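You operate a simulated robot arm through the tools that you are given. There is no shell and no other tool.

You are at the controls of a simulated robot arm. One attempt, no reset.

Task
Put things in order on the top of small steel table. At the end: the yellow pad with purple band is on the yellow square board; the stack of small gold lids stands where the yellow pad with purple band stood; the dented small can stands where the stack of small gold lids stood; the yellow guide block marked slim stands where the dented small can stood; whatever was shut is shut again. Leave all else as you found it, and nothing knocked over.

Only the result counts: the job must be done as asked and must still hold three seconds after the hand-in. Knocking over, shifting, dropping, spilling or breaking anything else fails it. A push-on lid holds only when it is set on centred and level and pressed home; a screw cap is set on level and turned clockwise until tight.

Robot
A 7-joint arm with a two-finger parallel gripper, fixed in place. Base frame: the origin is at the foot of the arm, x ahead of it, y to its left, z up; the work surface is at about z = 0.72. Units: m, rad, N and s.
With the tool pointing down near the work surface it reaches from about 0.1 to 0.66 m from the base axis. Its first joint turns from -1.152 to 1.152 rad. Payload 1.57 kg.
Tool frame: the origin (TCP) lies between the finger pads and is the grasp point; the fingertips stand 0.03 m ahead of it; z points along the fingers, y is the line along which they close. The gripper opens to 0.08 m. The fingers are 0.017 m wide and 0.012 m thick; the gripper's body (0.04 by 0.082 m) begins 0.08 m behind the TCP.
Orientation is that of the tool frame in the base frame, as a unit quaternion [w, x, y, z]. With the fingers straight down and closing along the base's y, the tool's x points along the base's -x, its y along +y and its z along -z.

Tools
- The arm moves only by the tool servo_tool. Its argument "series" is a list of rows, each an object (a shift or turn left out is 0, a gripper value left out holds the last) with "xyz": the shift along the tool's x, y, z in m, a list of three; "rotation": the turn, a rotation vector about the tool's x, y, z in rad, a list of three; "grip": the closure in counts, from 0 (fully open) to 255 (shut). In form: [{"xyz": [tx, ty, tz], "rotation": [ax, ay, az], "grip": grip}, ...]. A call has 1 to 20 rows; each row shifts and turns the commanded pose from where the row before left it, along the tool's axes as they then stand. Each row takes 0.2 s and may step no farther than 0.05 m and 0.15 rad from the row before; otherwise, or with a gripper value out of range, the whole call is refused. Where a pose cannot be reached the arm comes as near as it can. A force on the tool above 40 N (or 10 N above the force at the start of the call, whichever is more), or a blocked arm, ends the call early, and 0.2 s more pass. The fingers move at their own pace (about 0.072 m/s each) and stop on an object; they squeeze with about 43 N. The grip force told is the motor's: it shows also when the fingers shut on nothing. Time passes only in rows, and 0.2 s behind the last, so rows that do not move let the fingers close. The reply holds the time, the measured pose of the TCP, the force on the tool along the base axes, the opening and the grip force, in the units named above and with some noise, with the torque about the TCP (base axes, N m) and any sound that the robot's microphone picked up.
- Cameras (640 x 400 px; columns grow to the right, rows downward): "scene" is fixed at [0.0452, 0.4367, 1.4063]; the picture's right is [-0.80, -0.60, 0.00], its down [-0.45, 0.59, -0.67] and it looks along [0.40, -0.53, -0.74] (base axes); focal length 312 px, centre (320, 200). "wrist" rides on the gripper at [0.072, -0.007, -0.122] in the tool frame; the picture's right is [0.09, 1.00, 0.00], its down [-0.84, 0.08, -0.54] and it looks along [-0.54, 0.05, 0.84] (tool axes); focal length 238 px, centre (320, 200). There is no depth. A picture from a camera that has moved, and an enlarged one, comes with that camera's place and axes in the base frame and with its lens.
- grab_frame(camera): a new picture of that camera. It takes no simulated time.
- close_up(camera, box): a new picture of the part [left, top, right, bottom] of that camera's present view, enlarged. It takes no simulated time.
- close_job(): hands the job in; it is judged then, once.

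Nothing tells you positions but the pictures and the camera data. Unless the task says otherwise, let go and move clear before handing in.

The tools are called after ">>>" by a JSON object that holds its "op" and its "data". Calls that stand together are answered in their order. servo_tool: Moves the arm, as the interface text tells. Its arguments: {"type":"object","properties":{"series":{"type":"array"}},"required":["series"]} The other tools are called the same way: grab_frame (camera) takes a picture; close_up (camera, box) takes an enlarged picture of a part of a camera's view; close_job () hands the job in.

At the start:

```text
clock: 0.0
tcp_pos: [0.4625, 0.1083, 1.0034]
orientation: [0.0, 0.0, 1.0, 0.0]
wrist_force: [0.0, 0.7, -0.4]
moment: [-0.02, -0.02, -0.01]
gripper_width: 0.0799
grasp_force: 0.0
```

scene: 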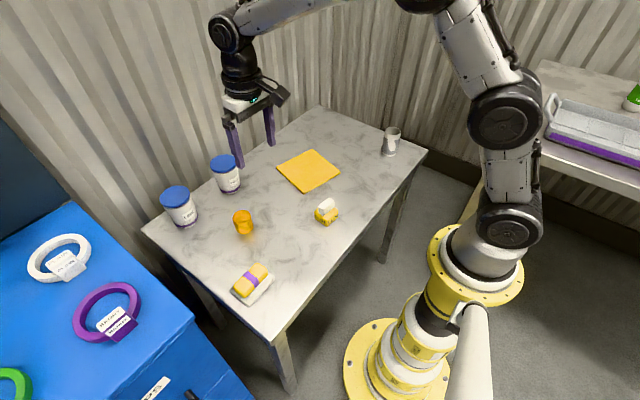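
wrist: 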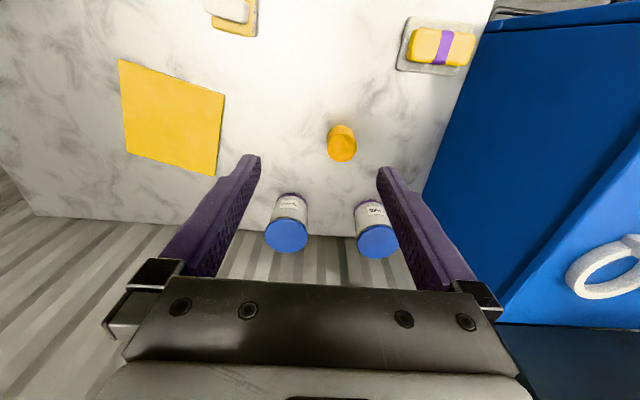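

I see a steel table with two blue-lidded jars, an orange/gold stack, a yellow board, a yellow block, a dented can and a yellow pad with a purple band on a tray. I'll look closer at each before planning.

>>> {"op": "close_up", "data": {"camera": "scene", "box": [140, 140, 300, 240]}}

>>> {"op": "close_up", "data": {"camera": "scene", "box": [200, 220, 360, 320]}}

>>> {"op": "close_up", "data": {"camera": "scene", "box": [270, 110, 430, 210]}}

>>> {"op": "close_up", "data": {"camera": "wrist", "box": [380, 0, 500, 75]}}

>>> {"op": "close_up", "data": {"camera": "wrist", "box": [260, 110, 420, 210]}}

```text
4.00 times, centred on (220, 190) of scene
camera zoom: at [0.0452, 0.4367, 1.4063], right [-0.8, -0.6, 0.0], down [-0.45, 0.59, -0.67], along [0.4, -0.53, -0.74], focal length 1248 px, centre (720, 240)
```

zoom: 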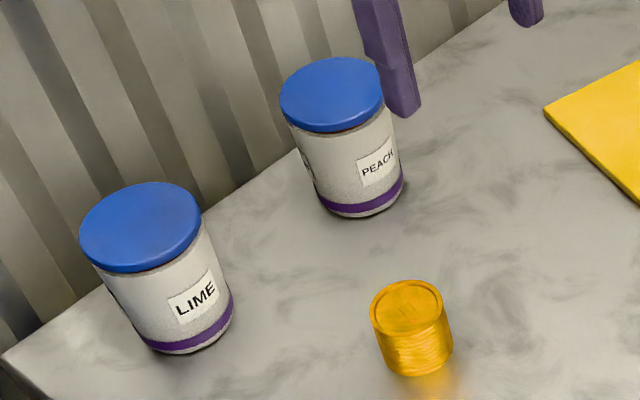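

```text
4.00 times, centred on (280, 270) of scene
camera zoom: at [0.0452, 0.4367, 1.4063], right [-0.8, -0.6, 0.0], down [-0.45, 0.59, -0.67], along [0.4, -0.53, -0.74], focal length 1248 px, centre (480, -80)
```

zoom: 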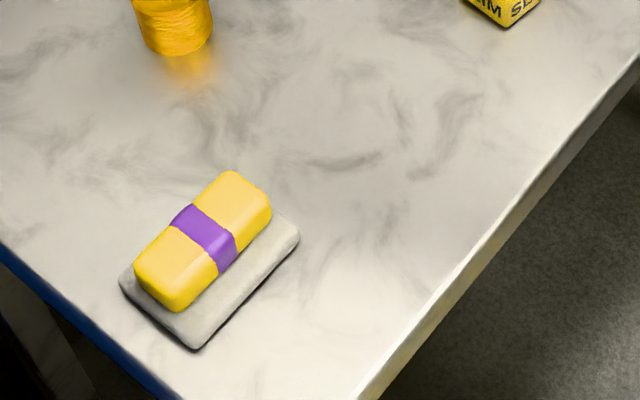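

```text
4.00 times, centred on (350, 160) of scene
camera zoom: at [0.0452, 0.4367, 1.4063], right [-0.8, -0.6, 0.0], down [-0.45, 0.59, -0.67], along [0.4, -0.53, -0.74], focal length 1248 px, centre (200, 360)
```

zoom: 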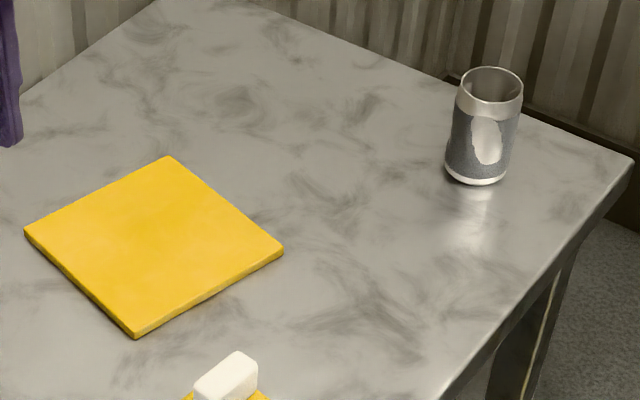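

```text
5.33 times, centred on (440, 38) of wrist
camera zoom: at [0.3911, 0.1015, 1.1246], right [-0.09, 1.0, 0.0], down [0.84, 0.08, 0.54], along [0.54, 0.05, -0.84], focal length 1271 px, centre (-320, 1067)
```

zoom: 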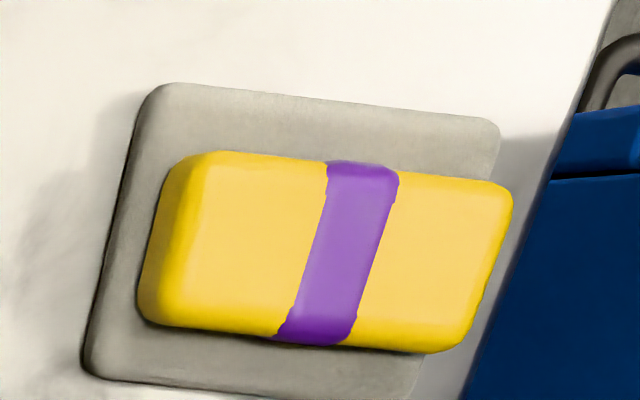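

```text
4.00 times, centred on (340, 160) of wrist
camera zoom: at [0.3911, 0.1015, 1.1246], right [-0.09, 1.0, 0.0], down [0.84, 0.08, 0.54], along [0.54, 0.05, -0.84], focal length 953 px, centre (240, 360)
```

zoom: 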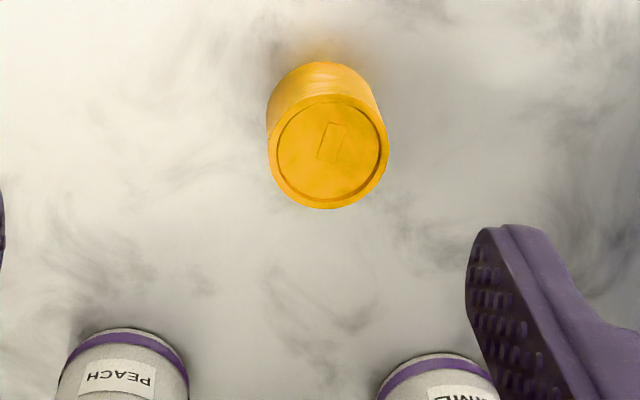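

The gold stack is around (0.52, 0.15). Next I'll look closely at the guide block with a white piece on it, the can, the board, and the surroundings.

>>> {"op": "close_up", "data": {"camera": "scene", "box": [302, 187, 350, 235]}}

>>> {"op": "close_up", "data": {"camera": "scene", "box": [366, 115, 426, 165]}}

>>> {"op": "close_up", "data": {"camera": "wrist", "box": [190, 0, 290, 60]}}

>>> {"op": "close_up", "data": {"camera": "scene", "box": [215, 250, 295, 310]}}

>>> {"op": "close_up", "data": {"camera": "scene", "box": [0, 200, 260, 400]}}

>>> {"op": "close_up", "data": {"camera": "scene", "box": [480, 50, 640, 250]}}

```text
8.33 times, centred on (326, 211) of scene
camera zoom: at [0.0452, 0.4367, 1.4063], right [-0.8, -0.6, 0.0], down [-0.45, 0.59, -0.67], along [0.4, -0.53, -0.74], focal length 2600 px, centre (270, 108)
```

zoom: 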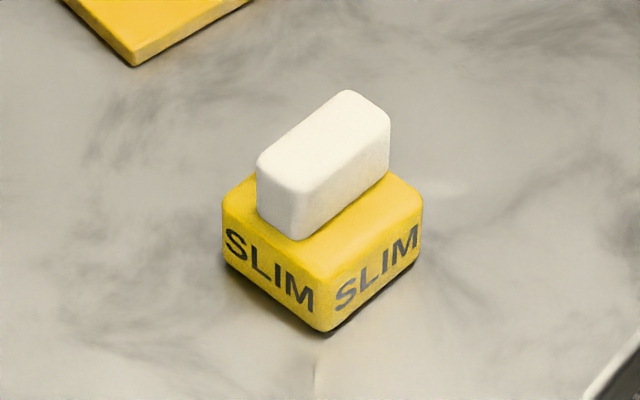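

```text
8.00 times, centred on (396, 140) of scene
camera zoom: at [0.0452, 0.4367, 1.4063], right [-0.8, -0.6, 0.0], down [-0.45, 0.59, -0.67], along [0.4, -0.53, -0.74], focal length 2496 px, centre (-288, 680)
```

zoom: 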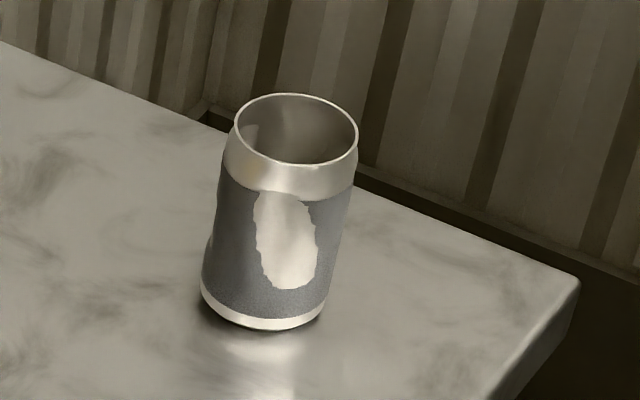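

```text
6.40 times, centred on (240, 30) of wrist
camera zoom: at [0.3911, 0.1015, 1.1246], right [-0.09, 1.0, 0.0], down [0.84, 0.08, 0.54], along [0.54, 0.05, -0.84], focal length 1525 px, centre (832, 1288)
```

zoom: 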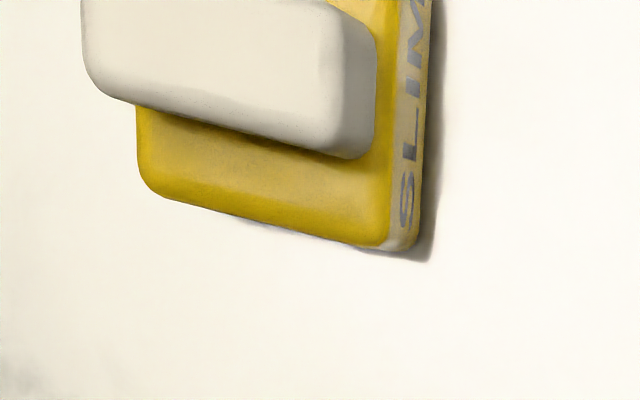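

```text
6.67 times, centred on (255, 280) of scene
camera zoom: at [0.0452, 0.4367, 1.4063], right [-0.8, -0.6, 0.0], down [-0.45, 0.59, -0.67], along [0.4, -0.53, -0.74], focal length 2080 px, centre (753, -333)
```

zoom: 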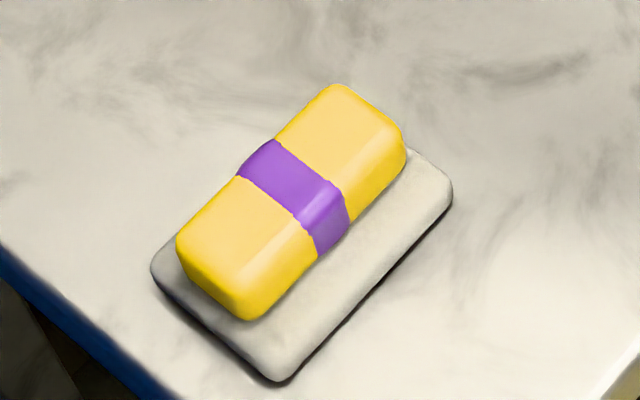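

```text
2.00 times, centred on (130, 300) of scene
camera zoom: at [0.0452, 0.4367, 1.4063], right [-0.8, -0.6, 0.0], down [-0.45, 0.59, -0.67], along [0.4, -0.53, -0.74], focal length 624 px, centre (700, 0)
```

zoom: 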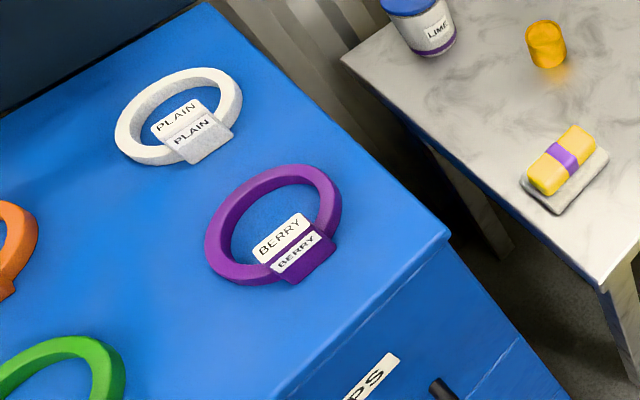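

```text
2.00 times, centred on (560, 150) of scene
camera zoom: at [0.0452, 0.4367, 1.4063], right [-0.8, -0.6, 0.0], down [-0.45, 0.59, -0.67], along [0.4, -0.53, -0.74], focal length 624 px, centre (-160, 300)
```

zoom: 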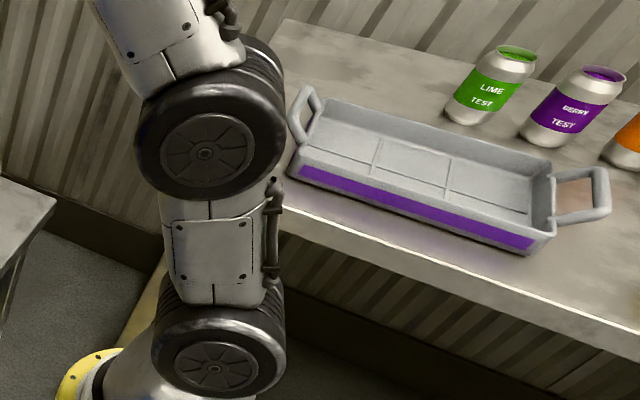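

The pad rests on a grey base around (0.36, 0.25), the guide block is near (0.33, -0.04), the can near (0.33, -0.39) and the board centre near (0.52, -0.13). I'll move above the pad for a closer look.

>>> {"op": "servo_tool", "data": {"series": [{"xyz": [0.0205, 0.028, 0.02], "grip": 0}, {"xyz": [0.0205, 0.028, 0.02]}, {"xyz": [0.0205, 0.028, 0.02]}, {"xyz": [0.0205, 0.028, 0.02]}, {"xyz": [0.0205, 0.028, 0.02]}, {"xyz": [0, 0, 0]}]}}

>>> {"op": "grab_frame", "data": {"camera": "wrist"}}

>>> {"op": "grab_frame", "data": {"camera": "scene"}}

```text
clock: 1.4
tcp_pos: [0.361, 0.2501, 0.9041]
orientation: [0.001, 0.0, 1.0, 0.001]
wrist_force: [-0.1, 0.2, 0.2]
moment: [-0.03, -0.02, 0.0]
gripper_width: 0.08
grasp_force: 0.0
```

```text
taken
camera wrist: at [0.2883, 0.2428, 1.0247], right [-0.09, 1.0, 0.0], down [0.84, 0.08, 0.54], along [0.54, 0.05, -0.84], focal length 238 px, centre (320, 200)
```

wrist: 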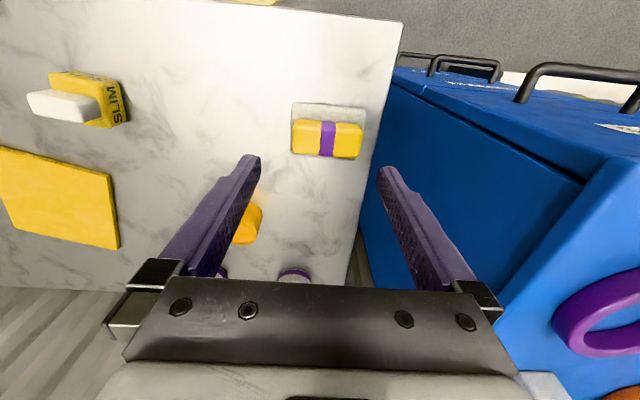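

```text
taken
```

scene: 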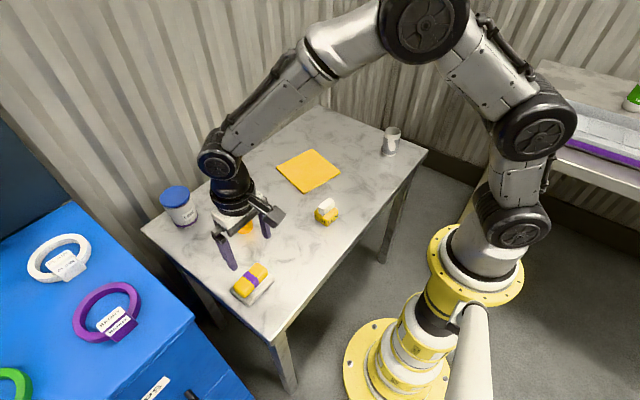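

The pad sits near image position (327,140) in the wrist view. Zooming to measure it accurately.

>>> {"op": "close_up", "data": {"camera": "wrist", "box": [280, 90, 376, 170]}}

>>> {"op": "close_up", "data": {"camera": "wrist", "box": [20, 60, 140, 135]}}

>>> {"op": "close_up", "data": {"camera": "scene", "box": [223, 254, 287, 314]}}

```text
5.00 times, centred on (328, 130) of wrist
camera zoom: at [0.2883, 0.2428, 1.0247], right [-0.09, 1.0, 0.0], down [0.84, 0.08, 0.54], along [0.54, 0.05, -0.84], focal length 1192 px, centre (280, 550)
```

zoom: 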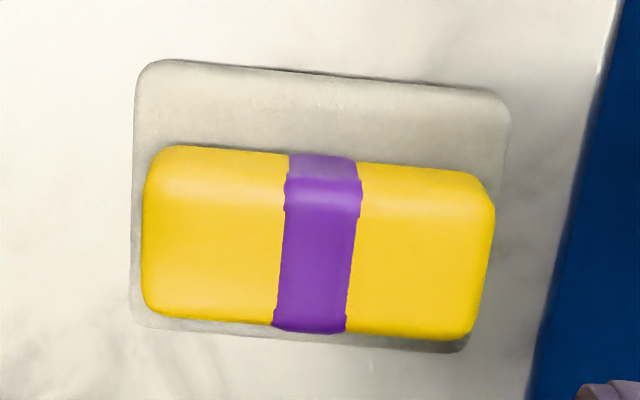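

```text
5.33 times, centred on (80, 98) of wrist
camera zoom: at [0.2883, 0.2428, 1.0247], right [-0.09, 1.0, 0.0], down [0.84, 0.08, 0.54], along [0.54, 0.05, -0.84], focal length 1271 px, centre (1600, 747)
```

zoom: 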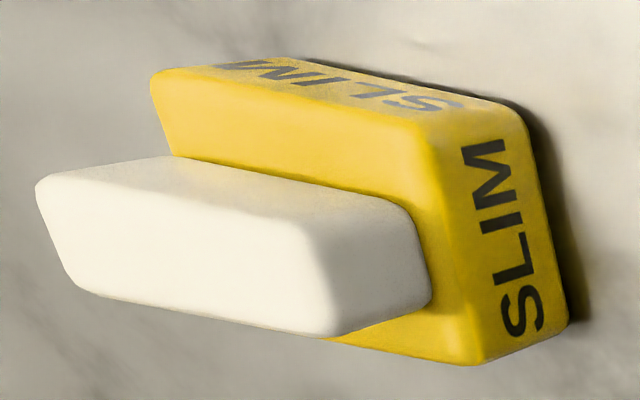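

```text
6.67 times, centred on (255, 284) of scene
camera zoom: at [0.0452, 0.4367, 1.4063], right [-0.8, -0.6, 0.0], down [-0.45, 0.59, -0.67], along [0.4, -0.53, -0.74], focal length 2080 px, centre (753, -360)
```

zoom: 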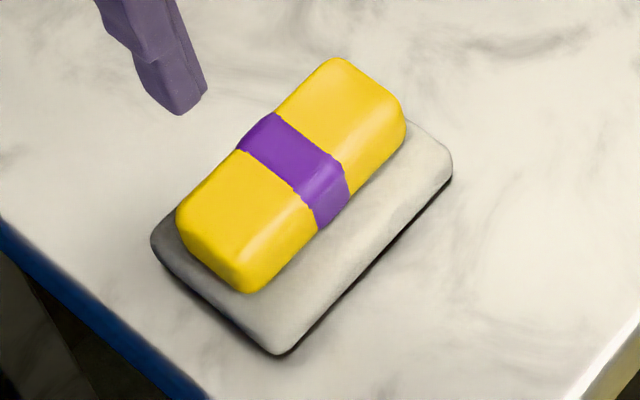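

The pad measures about 0.033 × 0.083 m, centred near (0.380, 0.260) and aligned with base y. I'll turn the gripper by -90° so that it closes along x, and move over the pad.

>>> {"op": "servo_tool", "data": {"series": [{"rotation": [0, 0, -0.15]}, {"rotation": [0, 0, -0.15]}, {"rotation": [0, 0, -0.15]}, {"rotation": [0, 0, -0.15]}, {"rotation": [0, 0, -0.15]}, {"rotation": [0, 0, -0.15]}, {"rotation": [0, 0, -0.15]}, {"rotation": [0, 0, -0.15]}, {"rotation": [0, 0, -0.15]}, {"rotation": [0, 0, -0.15]}, {"rotation": [0, 0, -0.0708]}, {"xyz": [-0.005, -0.01, 0.025]}, {"xyz": [-0.0045, -0.009, 0.025]}, {"xyz": [0, 0, 0]}]}}

>>> {"op": "grab_frame", "data": {"camera": "wrist"}}

>>> {"op": "grab_frame", "data": {"camera": "scene"}}

```text
clock: 4.4
tcp_pos: [0.3822, 0.2584, 0.854]
orientation: [-0.002, 0.707, -0.707, 0.0]
wrist_force: [-0.5, -0.5, -0.2]
moment: [-0.01, 0.02, -0.01]
gripper_width: 0.08
grasp_force: 0.1
```

```text
taken
camera wrist: at [0.3871, 0.1864, 0.9743], right [-1.0, -0.09, 0.0], down [-0.08, 0.84, 0.54], along [-0.05, 0.54, -0.84], focal length 238 px, centre (320, 200)
```

wrist: 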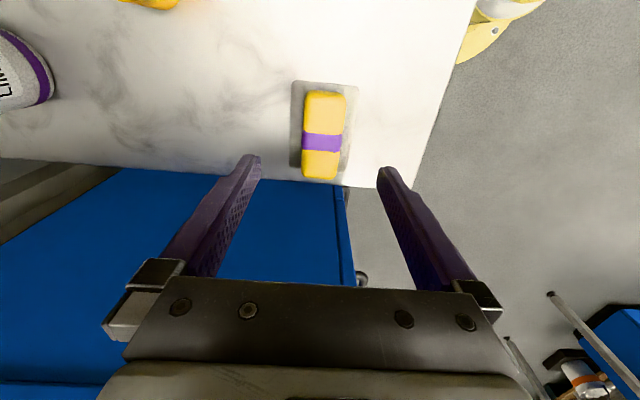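

```text
taken
```

scene: 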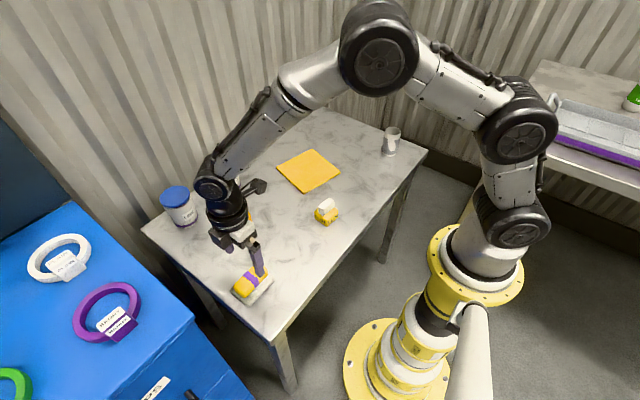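

>>> {"op": "close_up", "data": {"camera": "wrist", "box": [260, 70, 388, 190]}}

```text
3.33 times, centred on (324, 130) of wrist
camera zoom: at [0.3871, 0.1864, 0.9743], right [-1.0, -0.09, 0.0], down [-0.08, 0.84, 0.54], along [-0.05, 0.54, -0.84], focal length 794 px, centre (307, 433)
```

zoom: 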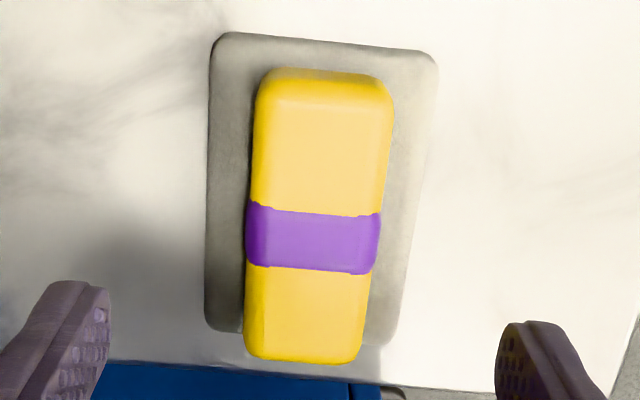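

Pad centre is about (0.379, 0.260), and the gripper is nearly centred. I'll descend so the fingertips stay just above the grey base.

>>> {"op": "servo_tool", "data": {"series": [{"xyz": [-0.0015, 0.003, 0.03]}, {"xyz": [0, 0, 0.03]}, {"xyz": [0, 0, 0.018]}, {"xyz": [0, 0, 0.006]}, {"xyz": [0, 0, 0]}]}}

>>> {"op": "grab_frame", "data": {"camera": "wrist"}}

>>> {"op": "close_up", "data": {"camera": "scene", "box": [200, 225, 320, 325]}}

```text
clock: 5.6
tcp_pos: [0.3779, 0.2594, 0.7674]
orientation: [-0.001, 0.707, -0.707, 0.001]
wrist_force: [0.3, 0.3, -0.1]
moment: [0.01, -0.02, -0.02]
gripper_width: 0.08
grasp_force: 0.2
```

```text
taken
camera wrist: at [0.3839, 0.1876, 0.8904], right [-1.0, -0.09, 0.0], down [-0.08, 0.84, 0.54], along [-0.05, 0.54, -0.84], focal length 238 px, centre (320, 200)
```

wrist: 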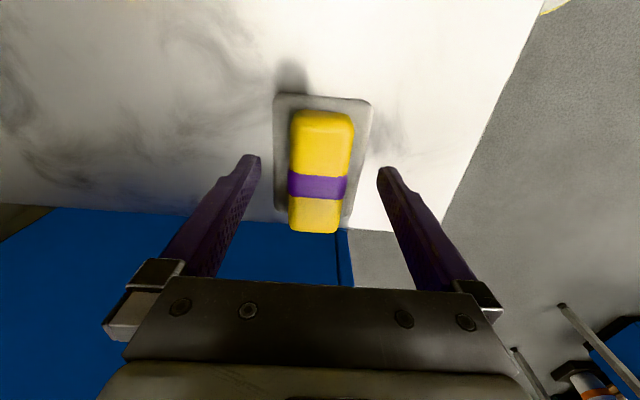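

```text
4.00 times, centred on (260, 275) of scene
camera zoom: at [0.0452, 0.4367, 1.4063], right [-0.8, -0.6, 0.0], down [-0.45, 0.59, -0.67], along [0.4, -0.53, -0.74], focal length 1248 px, centre (560, -100)
```

zoom: 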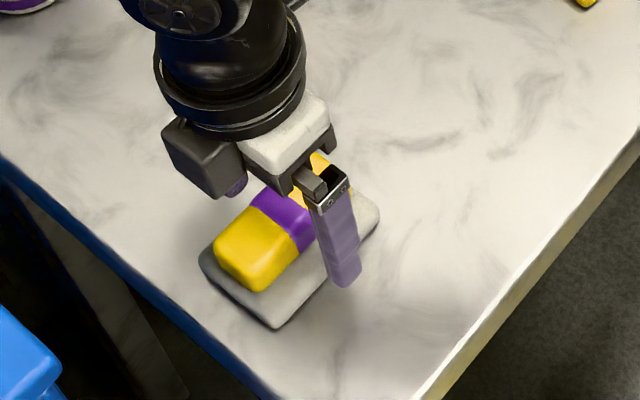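

The fingers straddle the pad symmetrically and sit above the grey base. Closing the gripper now.

>>> {"op": "servo_tool", "data": {"series": [{"grip": 140}, {}, {}, {}]}}

>>> {"op": "close_up", "data": {"camera": "scene", "box": [200, 225, 320, 325]}}

```text
clock: 6.6
tcp_pos: [0.3782, 0.2594, 0.7696]
orientation: [0.001, -0.707, 0.707, 0.0]
wrist_force: [0.6, 0.8, 0.0]
moment: [-0.02, 0.06, -0.01]
gripper_width: 0.0361
grasp_force: 0.0
```

```text
4.00 times, centred on (260, 275) of scene
camera zoom: at [0.0452, 0.4367, 1.4063], right [-0.8, -0.6, 0.0], down [-0.45, 0.59, -0.67], along [0.4, -0.53, -0.74], focal length 1248 px, centre (560, -100)
```

zoom: 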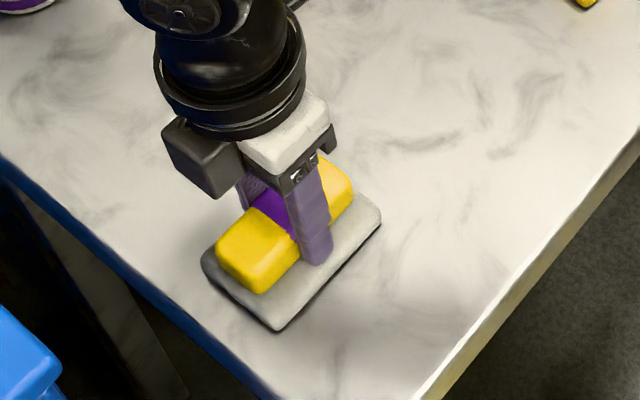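

The opening is 0.036 m with no contact force yet, so I'll close further until it holds.

>>> {"op": "servo_tool", "data": {"series": [{"grip": 255}, {}, {}, {}]}}

>>> {"op": "close_up", "data": {"camera": "scene", "box": [200, 225, 320, 325]}}

>>> {"op": "grab_frame", "data": {"camera": "wrist"}}

```text
clock: 7.6
tcp_pos: [0.3775, 0.2592, 0.7693]
orientation: [0.001, -0.707, 0.707, 0.0]
wrist_force: [0.3, 0.2, 0.6]
moment: [0.01, 0.03, -0.02]
gripper_width: 0.0352
grasp_force: 42.2
```

```text
4.00 times, centred on (260, 275) of scene
camera zoom: at [0.0452, 0.4367, 1.4063], right [-0.8, -0.6, 0.0], down [-0.45, 0.59, -0.67], along [0.4, -0.53, -0.74], focal length 1248 px, centre (560, -100)
```

zoom: 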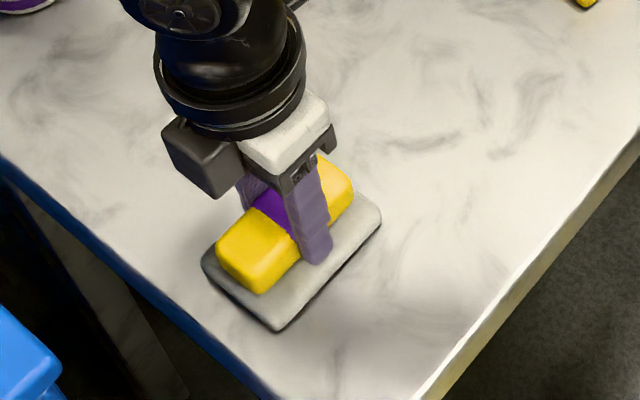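

```text
taken
camera wrist: at [0.3838, 0.1876, 0.8906], right [-1.0, -0.09, 0.0], down [-0.08, 0.84, 0.54], along [-0.05, 0.54, -0.84], focal length 238 px, centre (320, 200)
```

wrist: 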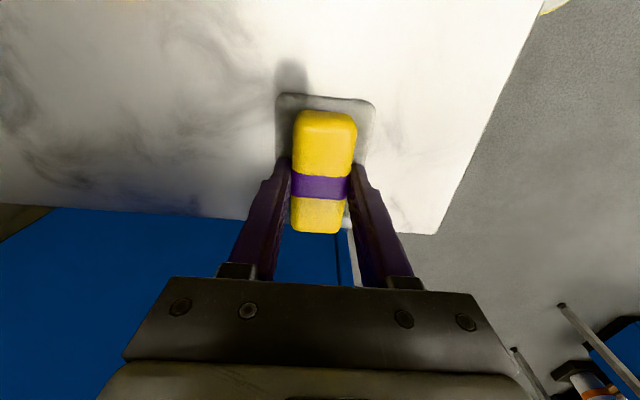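

I have a firm grip at 0.035 m. I'll lift slowly by a few centimetres to see whether the grey base comes along.

>>> {"op": "servo_tool", "data": {"series": [{"xyz": [0, 0, -0.01]}, {"xyz": [0, 0, -0.02]}, {"xyz": [0, 0, 0]}]}}

>>> {"op": "close_up", "data": {"camera": "scene", "box": [200, 225, 320, 325]}}

>>> {"op": "grab_frame", "data": {"camera": "wrist"}}

```text
clock: 8.4
tcp_pos: [0.378, 0.2599, 0.7993]
orientation: [0.002, -0.706, 0.708, 0.0]
wrist_force: [-0.1, 0.1, -1.1]
moment: [-0.03, -0.02, -0.02]
gripper_width: 0.0349
grasp_force: 41.9
```

```text
4.00 times, centred on (260, 275) of scene
camera zoom: at [0.0452, 0.4367, 1.4063], right [-0.8, -0.6, 0.0], down [-0.45, 0.59, -0.67], along [0.4, -0.53, -0.74], focal length 1248 px, centre (560, -100)
```

zoom: 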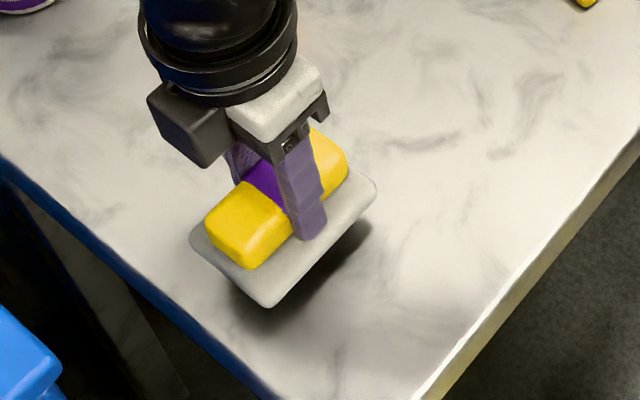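

```text
taken
camera wrist: at [0.3832, 0.1875, 0.9208], right [-1.0, -0.09, 0.0], down [-0.08, 0.84, 0.54], along [-0.05, 0.54, -0.84], focal length 238 px, centre (320, 200)
```

wrist: 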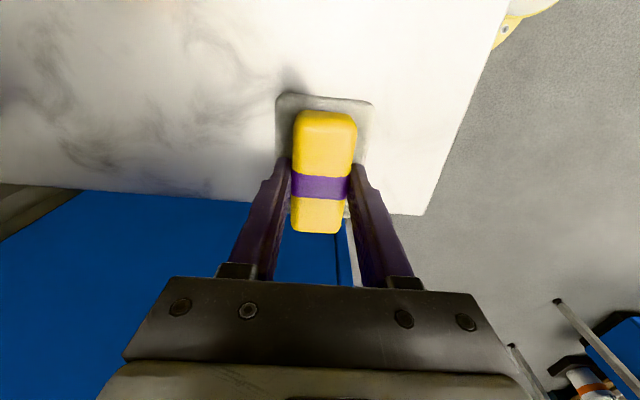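

The grey base is part of the pad, so the stack's target is the bare table spot at about (0.379, 0.260). I'll lift higher and carry the pad over to the board.

>>> {"op": "servo_tool", "data": {"series": [{"xyz": [0, 0, -0.035]}, {"xyz": [0, 0, -0.035]}, {"xyz": [0.039, -0.0142, 0]}, {"xyz": [0.039, -0.0142, 0]}, {"xyz": [0.039, -0.0142, 0]}, {"xyz": [0.039, -0.0142, 0]}, {"xyz": [0.039, -0.0142, 0]}, {"xyz": [0.039, -0.0142, 0]}, {"xyz": [0.039, -0.0142, 0]}, {"xyz": [0.039, -0.0142, 0]}, {"xyz": [0.039, -0.0142, 0]}, {"xyz": [0.039, -0.0142, 0]}, {"rotation": [0, 0, 0.122]}, {"rotation": [0, 0, 0.122]}, {}]}}

>>> {"op": "grab_frame", "data": {"camera": "wrist"}}

>>> {"op": "grab_frame", "data": {"camera": "scene"}}

```text
clock: 11.6
tcp_pos: [0.5186, -0.1294, 0.8691]
orientation: [0.001, -0.616, 0.788, 0.001]
wrist_force: [-0.1, 0.1, 0.2]
moment: [0.0, 0.0, -0.01]
gripper_width: 0.0348
grasp_force: 42.1
```

```text
taken
camera wrist: at [0.5076, -0.2017, 0.9904], right [-0.99, 0.15, 0.0], down [0.13, 0.83, 0.54], along [0.08, 0.54, -0.84], focal length 238 px, centre (320, 200)
```

wrist: 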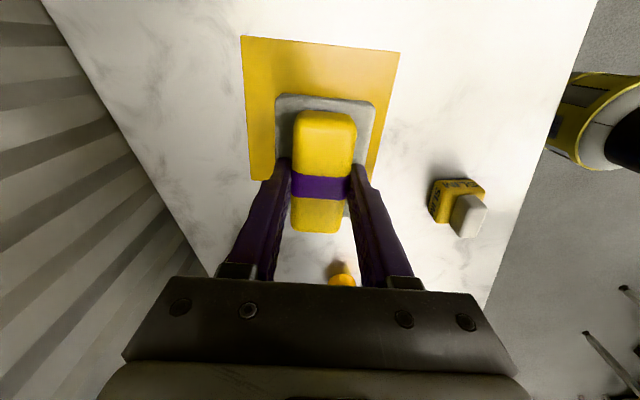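

```text
taken
```

scene: 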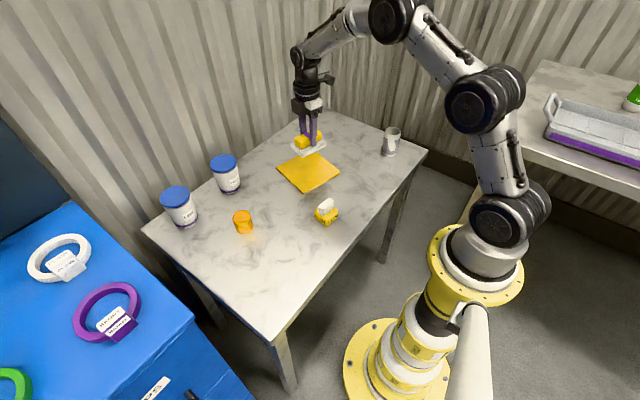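

The pad hangs over the board's centre (about (0.522, -0.130)) and is aligned with it. I'll descend gradually until contact.

>>> {"op": "servo_tool", "data": {"series": [{"xyz": [0, -0.003, 0.03]}, {"xyz": [0, 0, 0.03]}, {"xyz": [0, 0, 0.015]}, {"xyz": [0, 0, 0.003]}, {"xyz": [0, 0, 0.002]}, {}]}}

>>> {"op": "close_up", "data": {"camera": "scene", "box": [260, 110, 380, 200]}}

```text
clock: 13.0
tcp_pos: [0.5233, -0.1301, 0.7899]
orientation: [0.001, -0.616, 0.788, 0.0]
wrist_force: [0.3, 0.2, -0.6]
moment: [0.01, -0.02, 0.01]
gripper_width: 0.035
grasp_force: 42.5
```

```text
4.44 times, centred on (320, 155) of scene
camera zoom: at [0.0452, 0.4367, 1.4063], right [-0.8, -0.6, 0.0], down [-0.45, 0.59, -0.67], along [0.4, -0.53, -0.74], focal length 1387 px, centre (320, 400)
```

zoom: 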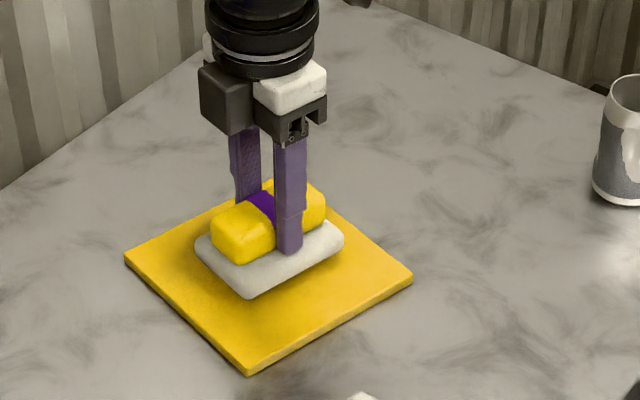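

>>> {"op": "servo_tool", "data": {"series": [{"xyz": [0, 0, 0.003]}, {"xyz": [0, 0, 0.002]}, {"xyz": [0, 0, 0.002]}, {}]}}

```text
clock: 14.0
tcp_pos: [0.5239, -0.1299, 0.7823]
orientation: [0.001, -0.616, 0.788, 0.0]
wrist_force: [-0.1, 0.5, -0.9]
moment: [0.0, 0.01, 0.02]
gripper_width: 0.0348
grasp_force: 41.9
```

No contact yet, with the pad's underside at about 0.733. I'll continue in 1 mm steps.

>>> {"op": "servo_tool", "data": {"series": [{"xyz": [0, 0, 0.001]}, {"xyz": [0, 0, 0.001]}, {"xyz": [0, 0, 0.001]}, {}]}}

```text
clock: 15.0
tcp_pos: [0.5226, -0.1306, 0.7793]
orientation: [0.002, -0.616, 0.788, 0.0]
wrist_force: [0.0, -0.5, 0.8]
moment: [-0.05, 0.04, -0.03]
gripper_width: 0.0352
grasp_force: 42.0
```

>>> {"op": "servo_tool", "data": {"series": [{"xyz": [0, 0, 0.001]}, {"xyz": [0, 0, 0.001]}, {}]}}

>>> {"op": "close_up", "data": {"camera": "scene", "box": [280, 130, 350, 190]}}

```text
clock: 15.8
tcp_pos: [0.5245, -0.1299, 0.7792]
orientation: [0.002, -0.615, 0.788, -0.001]
wrist_force: [-7.1, -0.4, 19.5]
moment: [0.11, 0.59, -0.01]
gripper_width: 0.035
grasp_force: 42.0
```

```text
6.67 times, centred on (315, 160) of scene
camera zoom: at [0.0447, 0.4368, 1.4063], right [-0.8, -0.6, 0.0], down [-0.45, 0.59, -0.67], along [0.4, -0.53, -0.74], focal length 2080 px, centre (353, 467)
```

zoom: 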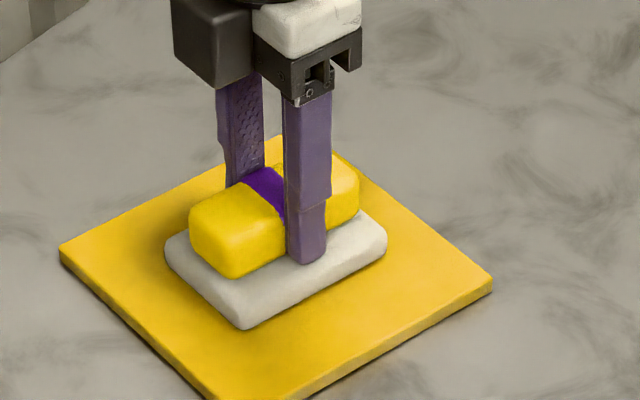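

Contact made at about 19 N, so the pad is on the board (top at about 0.729). I'll relax the pressure slightly, open, and rise clear.

>>> {"op": "servo_tool", "data": {"series": [{"xyz": [0, 0, -0.001]}, {"xyz": [0, 0, -0.0007]}, {}]}}

>>> {"op": "servo_tool", "data": {"series": [{"grip": 0}, {}, {}, {}, {"xyz": [0, 0, -0.02]}, {"xyz": [0, 0, -0.04]}, {"xyz": [0, 0, -0.04]}, {}]}}

>>> {"op": "grab_frame", "data": {"camera": "wrist"}}

>>> {"op": "grab_frame", "data": {"camera": "scene"}}

```text
clock: 16.6
tcp_pos: [0.5242, -0.1303, 0.7799]
orientation: [0.002, -0.615, 0.788, -0.002]
wrist_force: [2.0, -0.3, 11.2]
moment: [-0.03, 0.13, -0.03]
gripper_width: 0.0348
grasp_force: 42.6
```

```text
clock: 18.4
tcp_pos: [0.522, -0.1314, 0.8788]
orientation: [0.001, -0.616, 0.788, -0.001]
wrist_force: [-0.1, -0.2, -0.3]
moment: [-0.02, -0.01, -0.04]
gripper_width: 0.0799
grasp_force: 0.2
```

```text
taken
camera wrist: at [0.5103, -0.2028, 0.9995], right [-0.99, 0.15, 0.0], down [0.13, 0.83, 0.54], along [0.08, 0.54, -0.84], focal length 238 px, centre (320, 200)
```

wrist: 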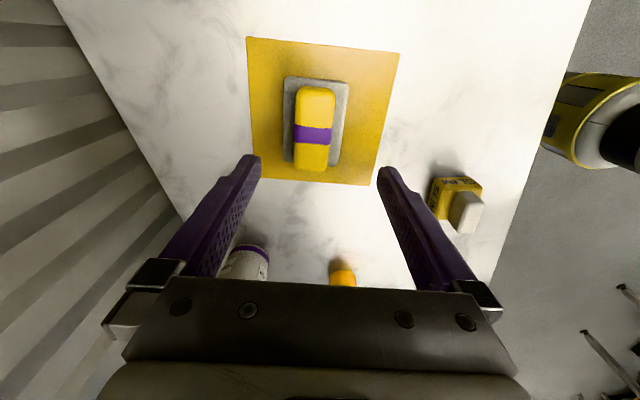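

```text
taken
```

scene: 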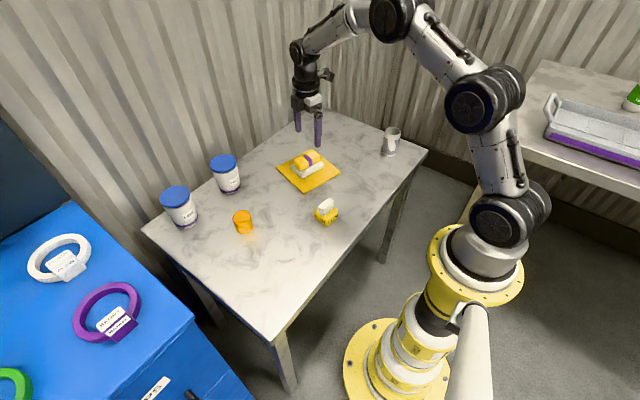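

The pad sits on the board and the board hasn't moved. Next is the gold stack, so I'll move over it at about (0.521, 0.150).

>>> {"op": "servo_tool", "data": {"series": [{"rotation": [0, 0, -0.122]}, {"rotation": [0, 0, -0.122]}, {"xyz": [-0.0401, 0, 0]}, {"xyz": [-0.0401, 0, 0]}, {"xyz": [-0.0401, 0, 0]}, {"xyz": [-0.0401, 0, 0]}, {"xyz": [-0.0401, 0, 0]}, {"xyz": [-0.0401, 0, 0]}, {"xyz": [-0.0401, 0, 0]}, {}]}}

>>> {"op": "grab_frame", "data": {"camera": "wrist"}}

>>> {"op": "close_up", "data": {"camera": "wrist", "box": [270, 80, 370, 180]}}

>>> {"op": "close_up", "data": {"camera": "scene", "box": [223, 200, 263, 240]}}

```text
clock: 20.6
tcp_pos: [0.5218, 0.1493, 0.8798]
orientation: [0.002, -0.707, 0.707, 0.001]
wrist_force: [0.0, -0.2, -0.7]
moment: [-0.01, 0.0, -0.03]
gripper_width: 0.0799
grasp_force: 0.2
```

```text
taken
camera wrist: at [0.5278, 0.0764, 1.0], right [-1.0, -0.09, 0.0], down [-0.08, 0.84, 0.54], along [-0.05, 0.54, -0.84], focal length 238 px, centre (320, 200)
```

wrist: 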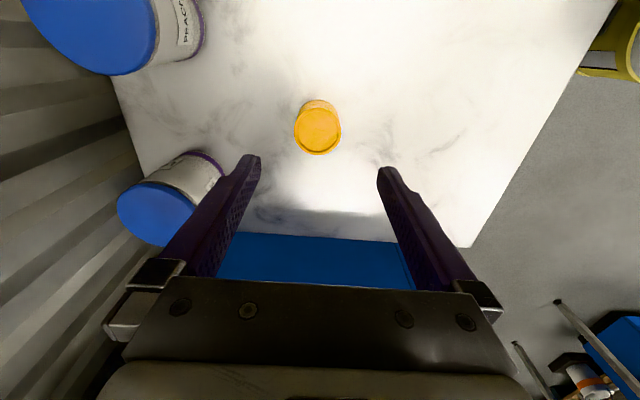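

```text
4.00 times, centred on (320, 130) of wrist
camera zoom: at [0.5278, 0.0764, 1.0], right [-1.0, -0.09, 0.0], down [-0.08, 0.84, 0.54], along [-0.05, 0.54, -0.84], focal length 953 px, centre (320, 480)
```

zoom: 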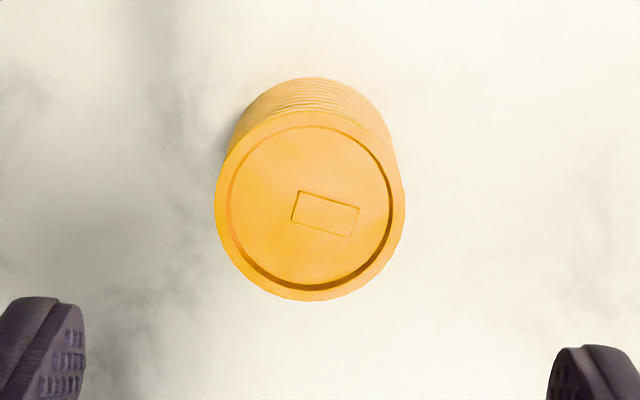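

```text
10.00 times, centred on (243, 220) of scene
camera zoom: at [0.0452, 0.4367, 1.4063], right [-0.8, -0.6, 0.0], down [-0.45, 0.59, -0.67], along [0.4, -0.53, -0.74], focal length 3120 px, centre (1090, 0)
```

zoom: 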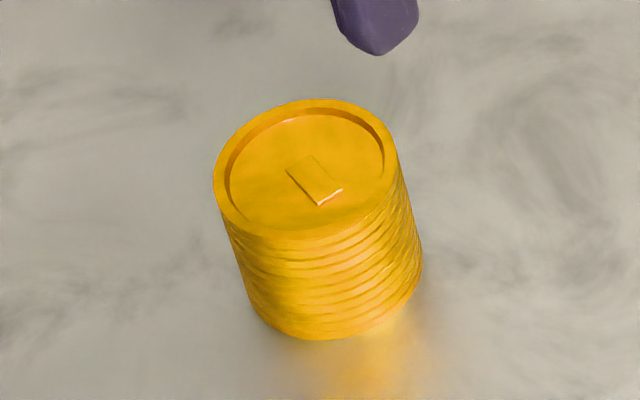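

The stack is about 0.048 m across and 0.039 m tall, centred near (0.524, 0.149). I'll descend around it with the fingertips just above the table, then close.

>>> {"op": "servo_tool", "data": {"series": [{"xyz": [0, -0.0015, 0.04]}, {"xyz": [0, 0, 0.04]}, {"xyz": [0, 0, 0.03]}, {"xyz": [0, 0, 0.009]}, {"xyz": [0, 0, 0.003]}, {}]}}

>>> {"op": "grab_frame", "data": {"camera": "wrist"}}

>>> {"op": "close_up", "data": {"camera": "scene", "box": [200, 180, 300, 250]}}

```text
clock: 22.0
tcp_pos: [0.5244, 0.1498, 0.757]
orientation: [-0.001, 0.707, -0.707, 0.0]
wrist_force: [-1.4, 0.2, 0.0]
moment: [0.02, 0.02, -0.02]
gripper_width: 0.0802
grasp_force: 0.1
```

```text
taken
camera wrist: at [0.5301, 0.0774, 0.8782], right [-1.0, -0.09, 0.0], down [-0.08, 0.84, 0.54], along [-0.05, 0.54, -0.84], focal length 238 px, centre (320, 200)
```

wrist: 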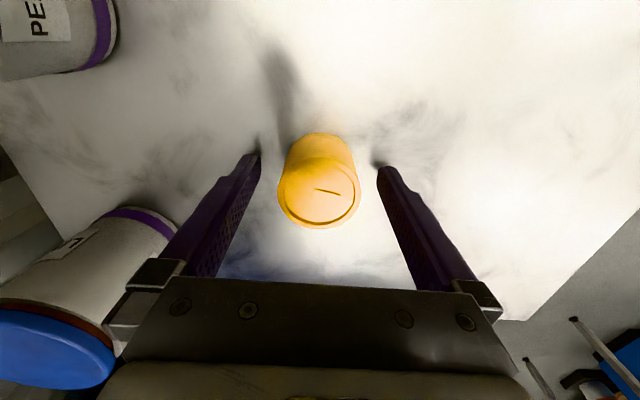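

```text
5.71 times, centred on (250, 215) of scene
camera zoom: at [0.0452, 0.4367, 1.4063], right [-0.8, -0.6, 0.0], down [-0.45, 0.59, -0.67], along [0.4, -0.53, -0.74], focal length 1783 px, centre (720, 114)
```

zoom: 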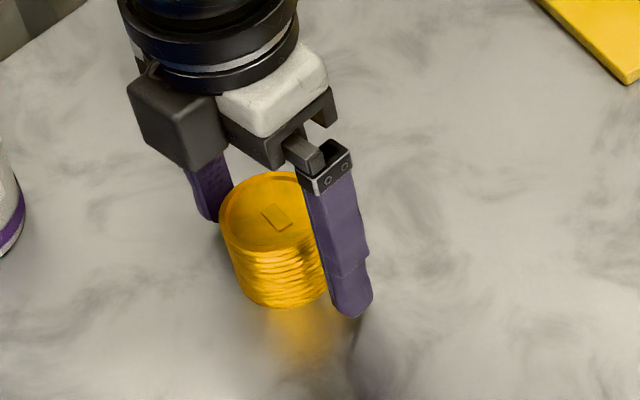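

The stack is centred between the fingers. Closing.

>>> {"op": "servo_tool", "data": {"series": [{"grip": 255}, {}, {}, {}]}}

>>> {"op": "close_up", "data": {"camera": "scene", "box": [200, 180, 300, 250]}}

```text
clock: 23.0
tcp_pos: [0.5252, 0.1501, 0.7577]
orientation: [0.001, -0.707, 0.707, 0.0]
wrist_force: [0.0, -0.2, -0.1]
moment: [-0.01, 0.02, 0.01]
gripper_width: 0.0466
grasp_force: 43.2
```

```text
5.71 times, centred on (250, 215) of scene
camera zoom: at [0.0452, 0.4367, 1.4063], right [-0.8, -0.6, 0.0], down [-0.45, 0.59, -0.67], along [0.4, -0.53, -0.74], focal length 1783 px, centre (720, 114)
```

zoom: 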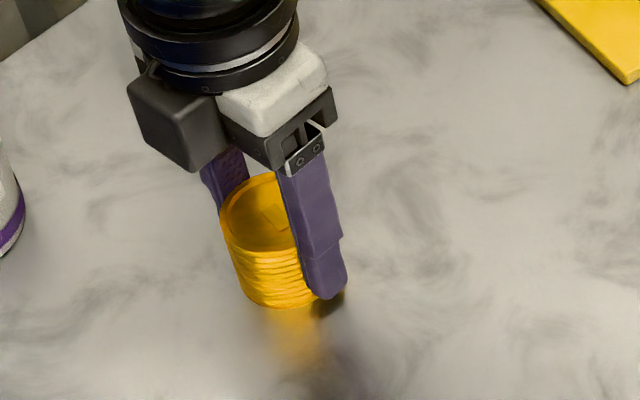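

Gripped at 0.0466 m, so the stack's original spot is about (0.5245, 0.150). Lifting a little to check that all of it comes up.

>>> {"op": "servo_tool", "data": {"series": [{"xyz": [0, 0, -0.01]}, {"xyz": [0, 0, -0.02]}, {"xyz": [0, 0, -0.03]}, {}]}}

>>> {"op": "close_up", "data": {"camera": "scene", "box": [200, 160, 300, 240]}}

>>> {"op": "grab_frame", "data": {"camera": "wrist"}}

```text
clock: 24.0
tcp_pos: [0.5227, 0.1501, 0.8177]
orientation: [-0.001, 0.707, -0.707, 0.0]
wrist_force: [0.2, 1.0, 0.1]
moment: [-0.03, 0.0, 0.0]
gripper_width: 0.0464
grasp_force: 43.0
```

```text
5.00 times, centred on (250, 200) of scene
camera zoom: at [0.0452, 0.4367, 1.4063], right [-0.8, -0.6, 0.0], down [-0.45, 0.59, -0.67], along [0.4, -0.53, -0.74], focal length 1560 px, centre (670, 200)
```

zoom: 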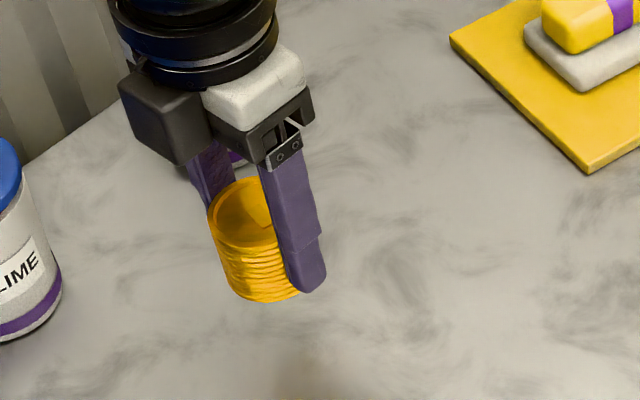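

```text
taken
camera wrist: at [0.5292, 0.0778, 0.9384], right [-1.0, -0.09, 0.0], down [-0.08, 0.84, 0.54], along [-0.05, 0.54, -0.84], focal length 238 px, centre (320, 200)
```

wrist: 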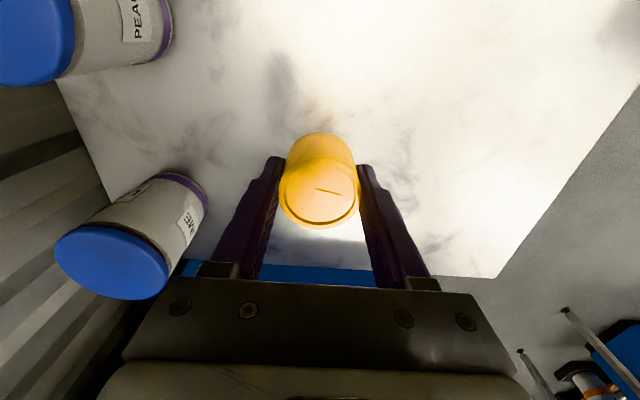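

The whole stack is lifted. I'll carry it to the pad's old spot at (0.379, 0.260) and lower it there.

>>> {"op": "servo_tool", "data": {"series": [{"xyz": [-0.0275, 0.0364, 0]}, {"xyz": [-0.0275, 0.0364, 0]}, {"xyz": [-0.0275, 0.0364, 0]}, {"xyz": [-0.0275, 0.0363, 0]}, {}, {"xyz": [0, 0, 0.03]}, {"xyz": [0, 0, 0.02]}, {"xyz": [0, 0, 0.006]}, {}]}}

>>> {"op": "grab_frame", "data": {"camera": "wrist"}}

>>> {"op": "close_up", "data": {"camera": "scene", "box": [200, 230, 310, 310]}}

```text
clock: 26.0
tcp_pos: [0.3775, 0.2592, 0.7611]
orientation: [-0.001, 0.707, -0.707, 0.0]
wrist_force: [-0.2, 0.3, -1.5]
moment: [0.0, 0.0, 0.05]
gripper_width: 0.0462
grasp_force: 42.6
```

```text
taken
camera wrist: at [0.3837, 0.1879, 0.8817], right [-1.0, -0.09, 0.0], down [-0.08, 0.84, 0.54], along [-0.05, 0.54, -0.84], focal length 238 px, centre (320, 200)
```

wrist: 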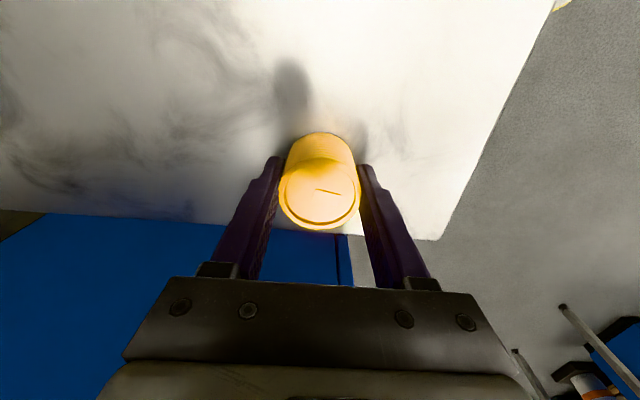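

```text
5.00 times, centred on (255, 270) of scene
camera zoom: at [0.0452, 0.4367, 1.4063], right [-0.8, -0.6, 0.0], down [-0.45, 0.59, -0.67], along [0.4, -0.53, -0.74], focal length 1560 px, centre (645, -150)
```

zoom: 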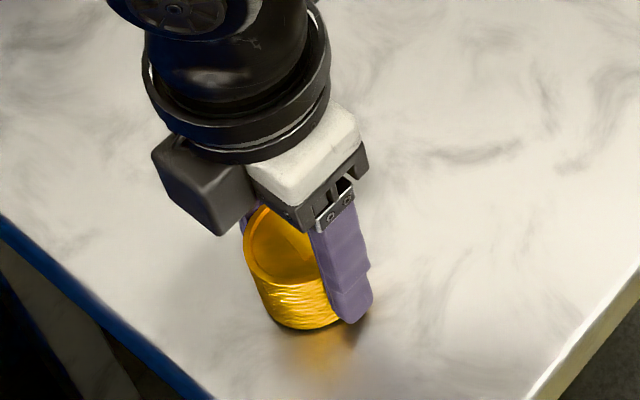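

About 3 to 4 mm of gap remains, so I'll lower in 1 mm steps to touch down.

>>> {"op": "servo_tool", "data": {"series": [{"xyz": [0, 0, 0.001]}, {"xyz": [0, 0, 0.001]}, {"xyz": [0, 0, 0.001]}, {}]}}

```text
clock: 27.0
tcp_pos: [0.3791, 0.2597, 0.7585]
orientation: [-0.001, 0.708, -0.707, 0.0]
wrist_force: [-0.7, -0.6, -0.9]
moment: [-0.04, 0.0, -0.01]
gripper_width: 0.0466
grasp_force: 43.1
```

>>> {"op": "servo_tool", "data": {"series": [{"xyz": [0, 0, 0.001]}, {}]}}

```text
clock: 27.6
tcp_pos: [0.379, 0.2595, 0.7586]
orientation: [0.002, -0.707, 0.707, -0.001]
wrist_force: [-0.6, 0.9, 2.1]
moment: [-0.03, 0.1, -0.01]
gripper_width: 0.0466
grasp_force: 43.2
```

>>> {"op": "servo_tool", "data": {"series": [{"xyz": [0, 0, 0.0007]}, {}]}}

```text
clock: 28.2
tcp_pos: [0.3796, 0.2596, 0.7579]
orientation: [-0.001, 0.707, -0.707, 0.0]
wrist_force: [-2.4, 0.3, 9.3]
moment: [-0.02, 0.26, -0.03]
gripper_width: 0.0465
grasp_force: 42.5
```

Contact at about 9 N, so the stack is on the table. I'll release, wait for the fingers to open, then rise straight up.

>>> {"op": "servo_tool", "data": {"series": [{"xyz": [0, 0, -0.0005], "grip": 0}, {}, {}, {}, {"xyz": [0, 0, -0.02]}, {"xyz": [0, 0, -0.04]}, {"xyz": [0, 0, -0.04]}, {"xyz": [0, 0, -0.02]}, {}]}}

>>> {"op": "grab_frame", "data": {"camera": "wrist"}}

>>> {"op": "grab_frame", "data": {"camera": "scene"}}

>>> {"op": "close_up", "data": {"camera": "wrist", "box": [270, 80, 370, 180]}}

```text
clock: 30.2
tcp_pos: [0.378, 0.2598, 0.8773]
orientation: [-0.001, 0.707, -0.707, 0.001]
wrist_force: [0.0, 0.1, -0.3]
moment: [0.01, -0.01, 0.04]
gripper_width: 0.0801
grasp_force: 0.1
```

```text
taken
camera wrist: at [0.3834, 0.1867, 0.9985], right [-1.0, -0.09, 0.0], down [-0.08, 0.84, 0.54], along [-0.05, 0.54, -0.84], focal length 238 px, centre (320, 200)
```

wrist: 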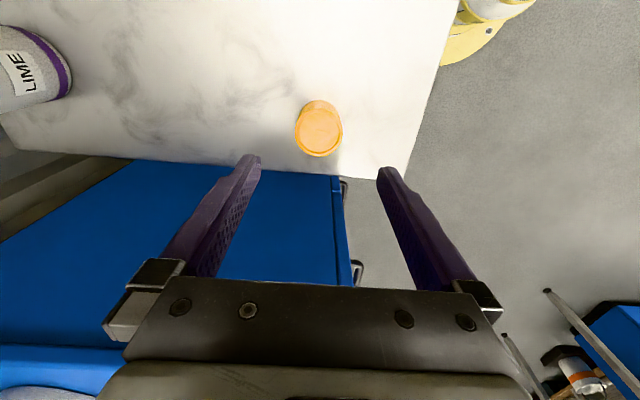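

```text
taken
```

scene: 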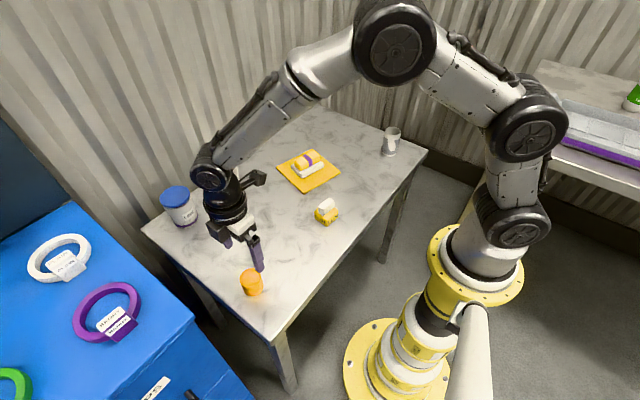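

```text
4.00 times, centred on (320, 130) of wrist
camera zoom: at [0.3834, 0.1867, 0.9985], right [-1.0, -0.09, 0.0], down [-0.08, 0.84, 0.54], along [-0.05, 0.54, -0.84], focal length 953 px, centre (320, 480)
```

zoom: 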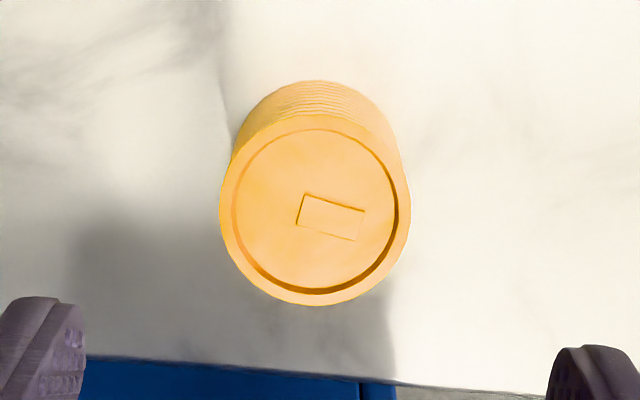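

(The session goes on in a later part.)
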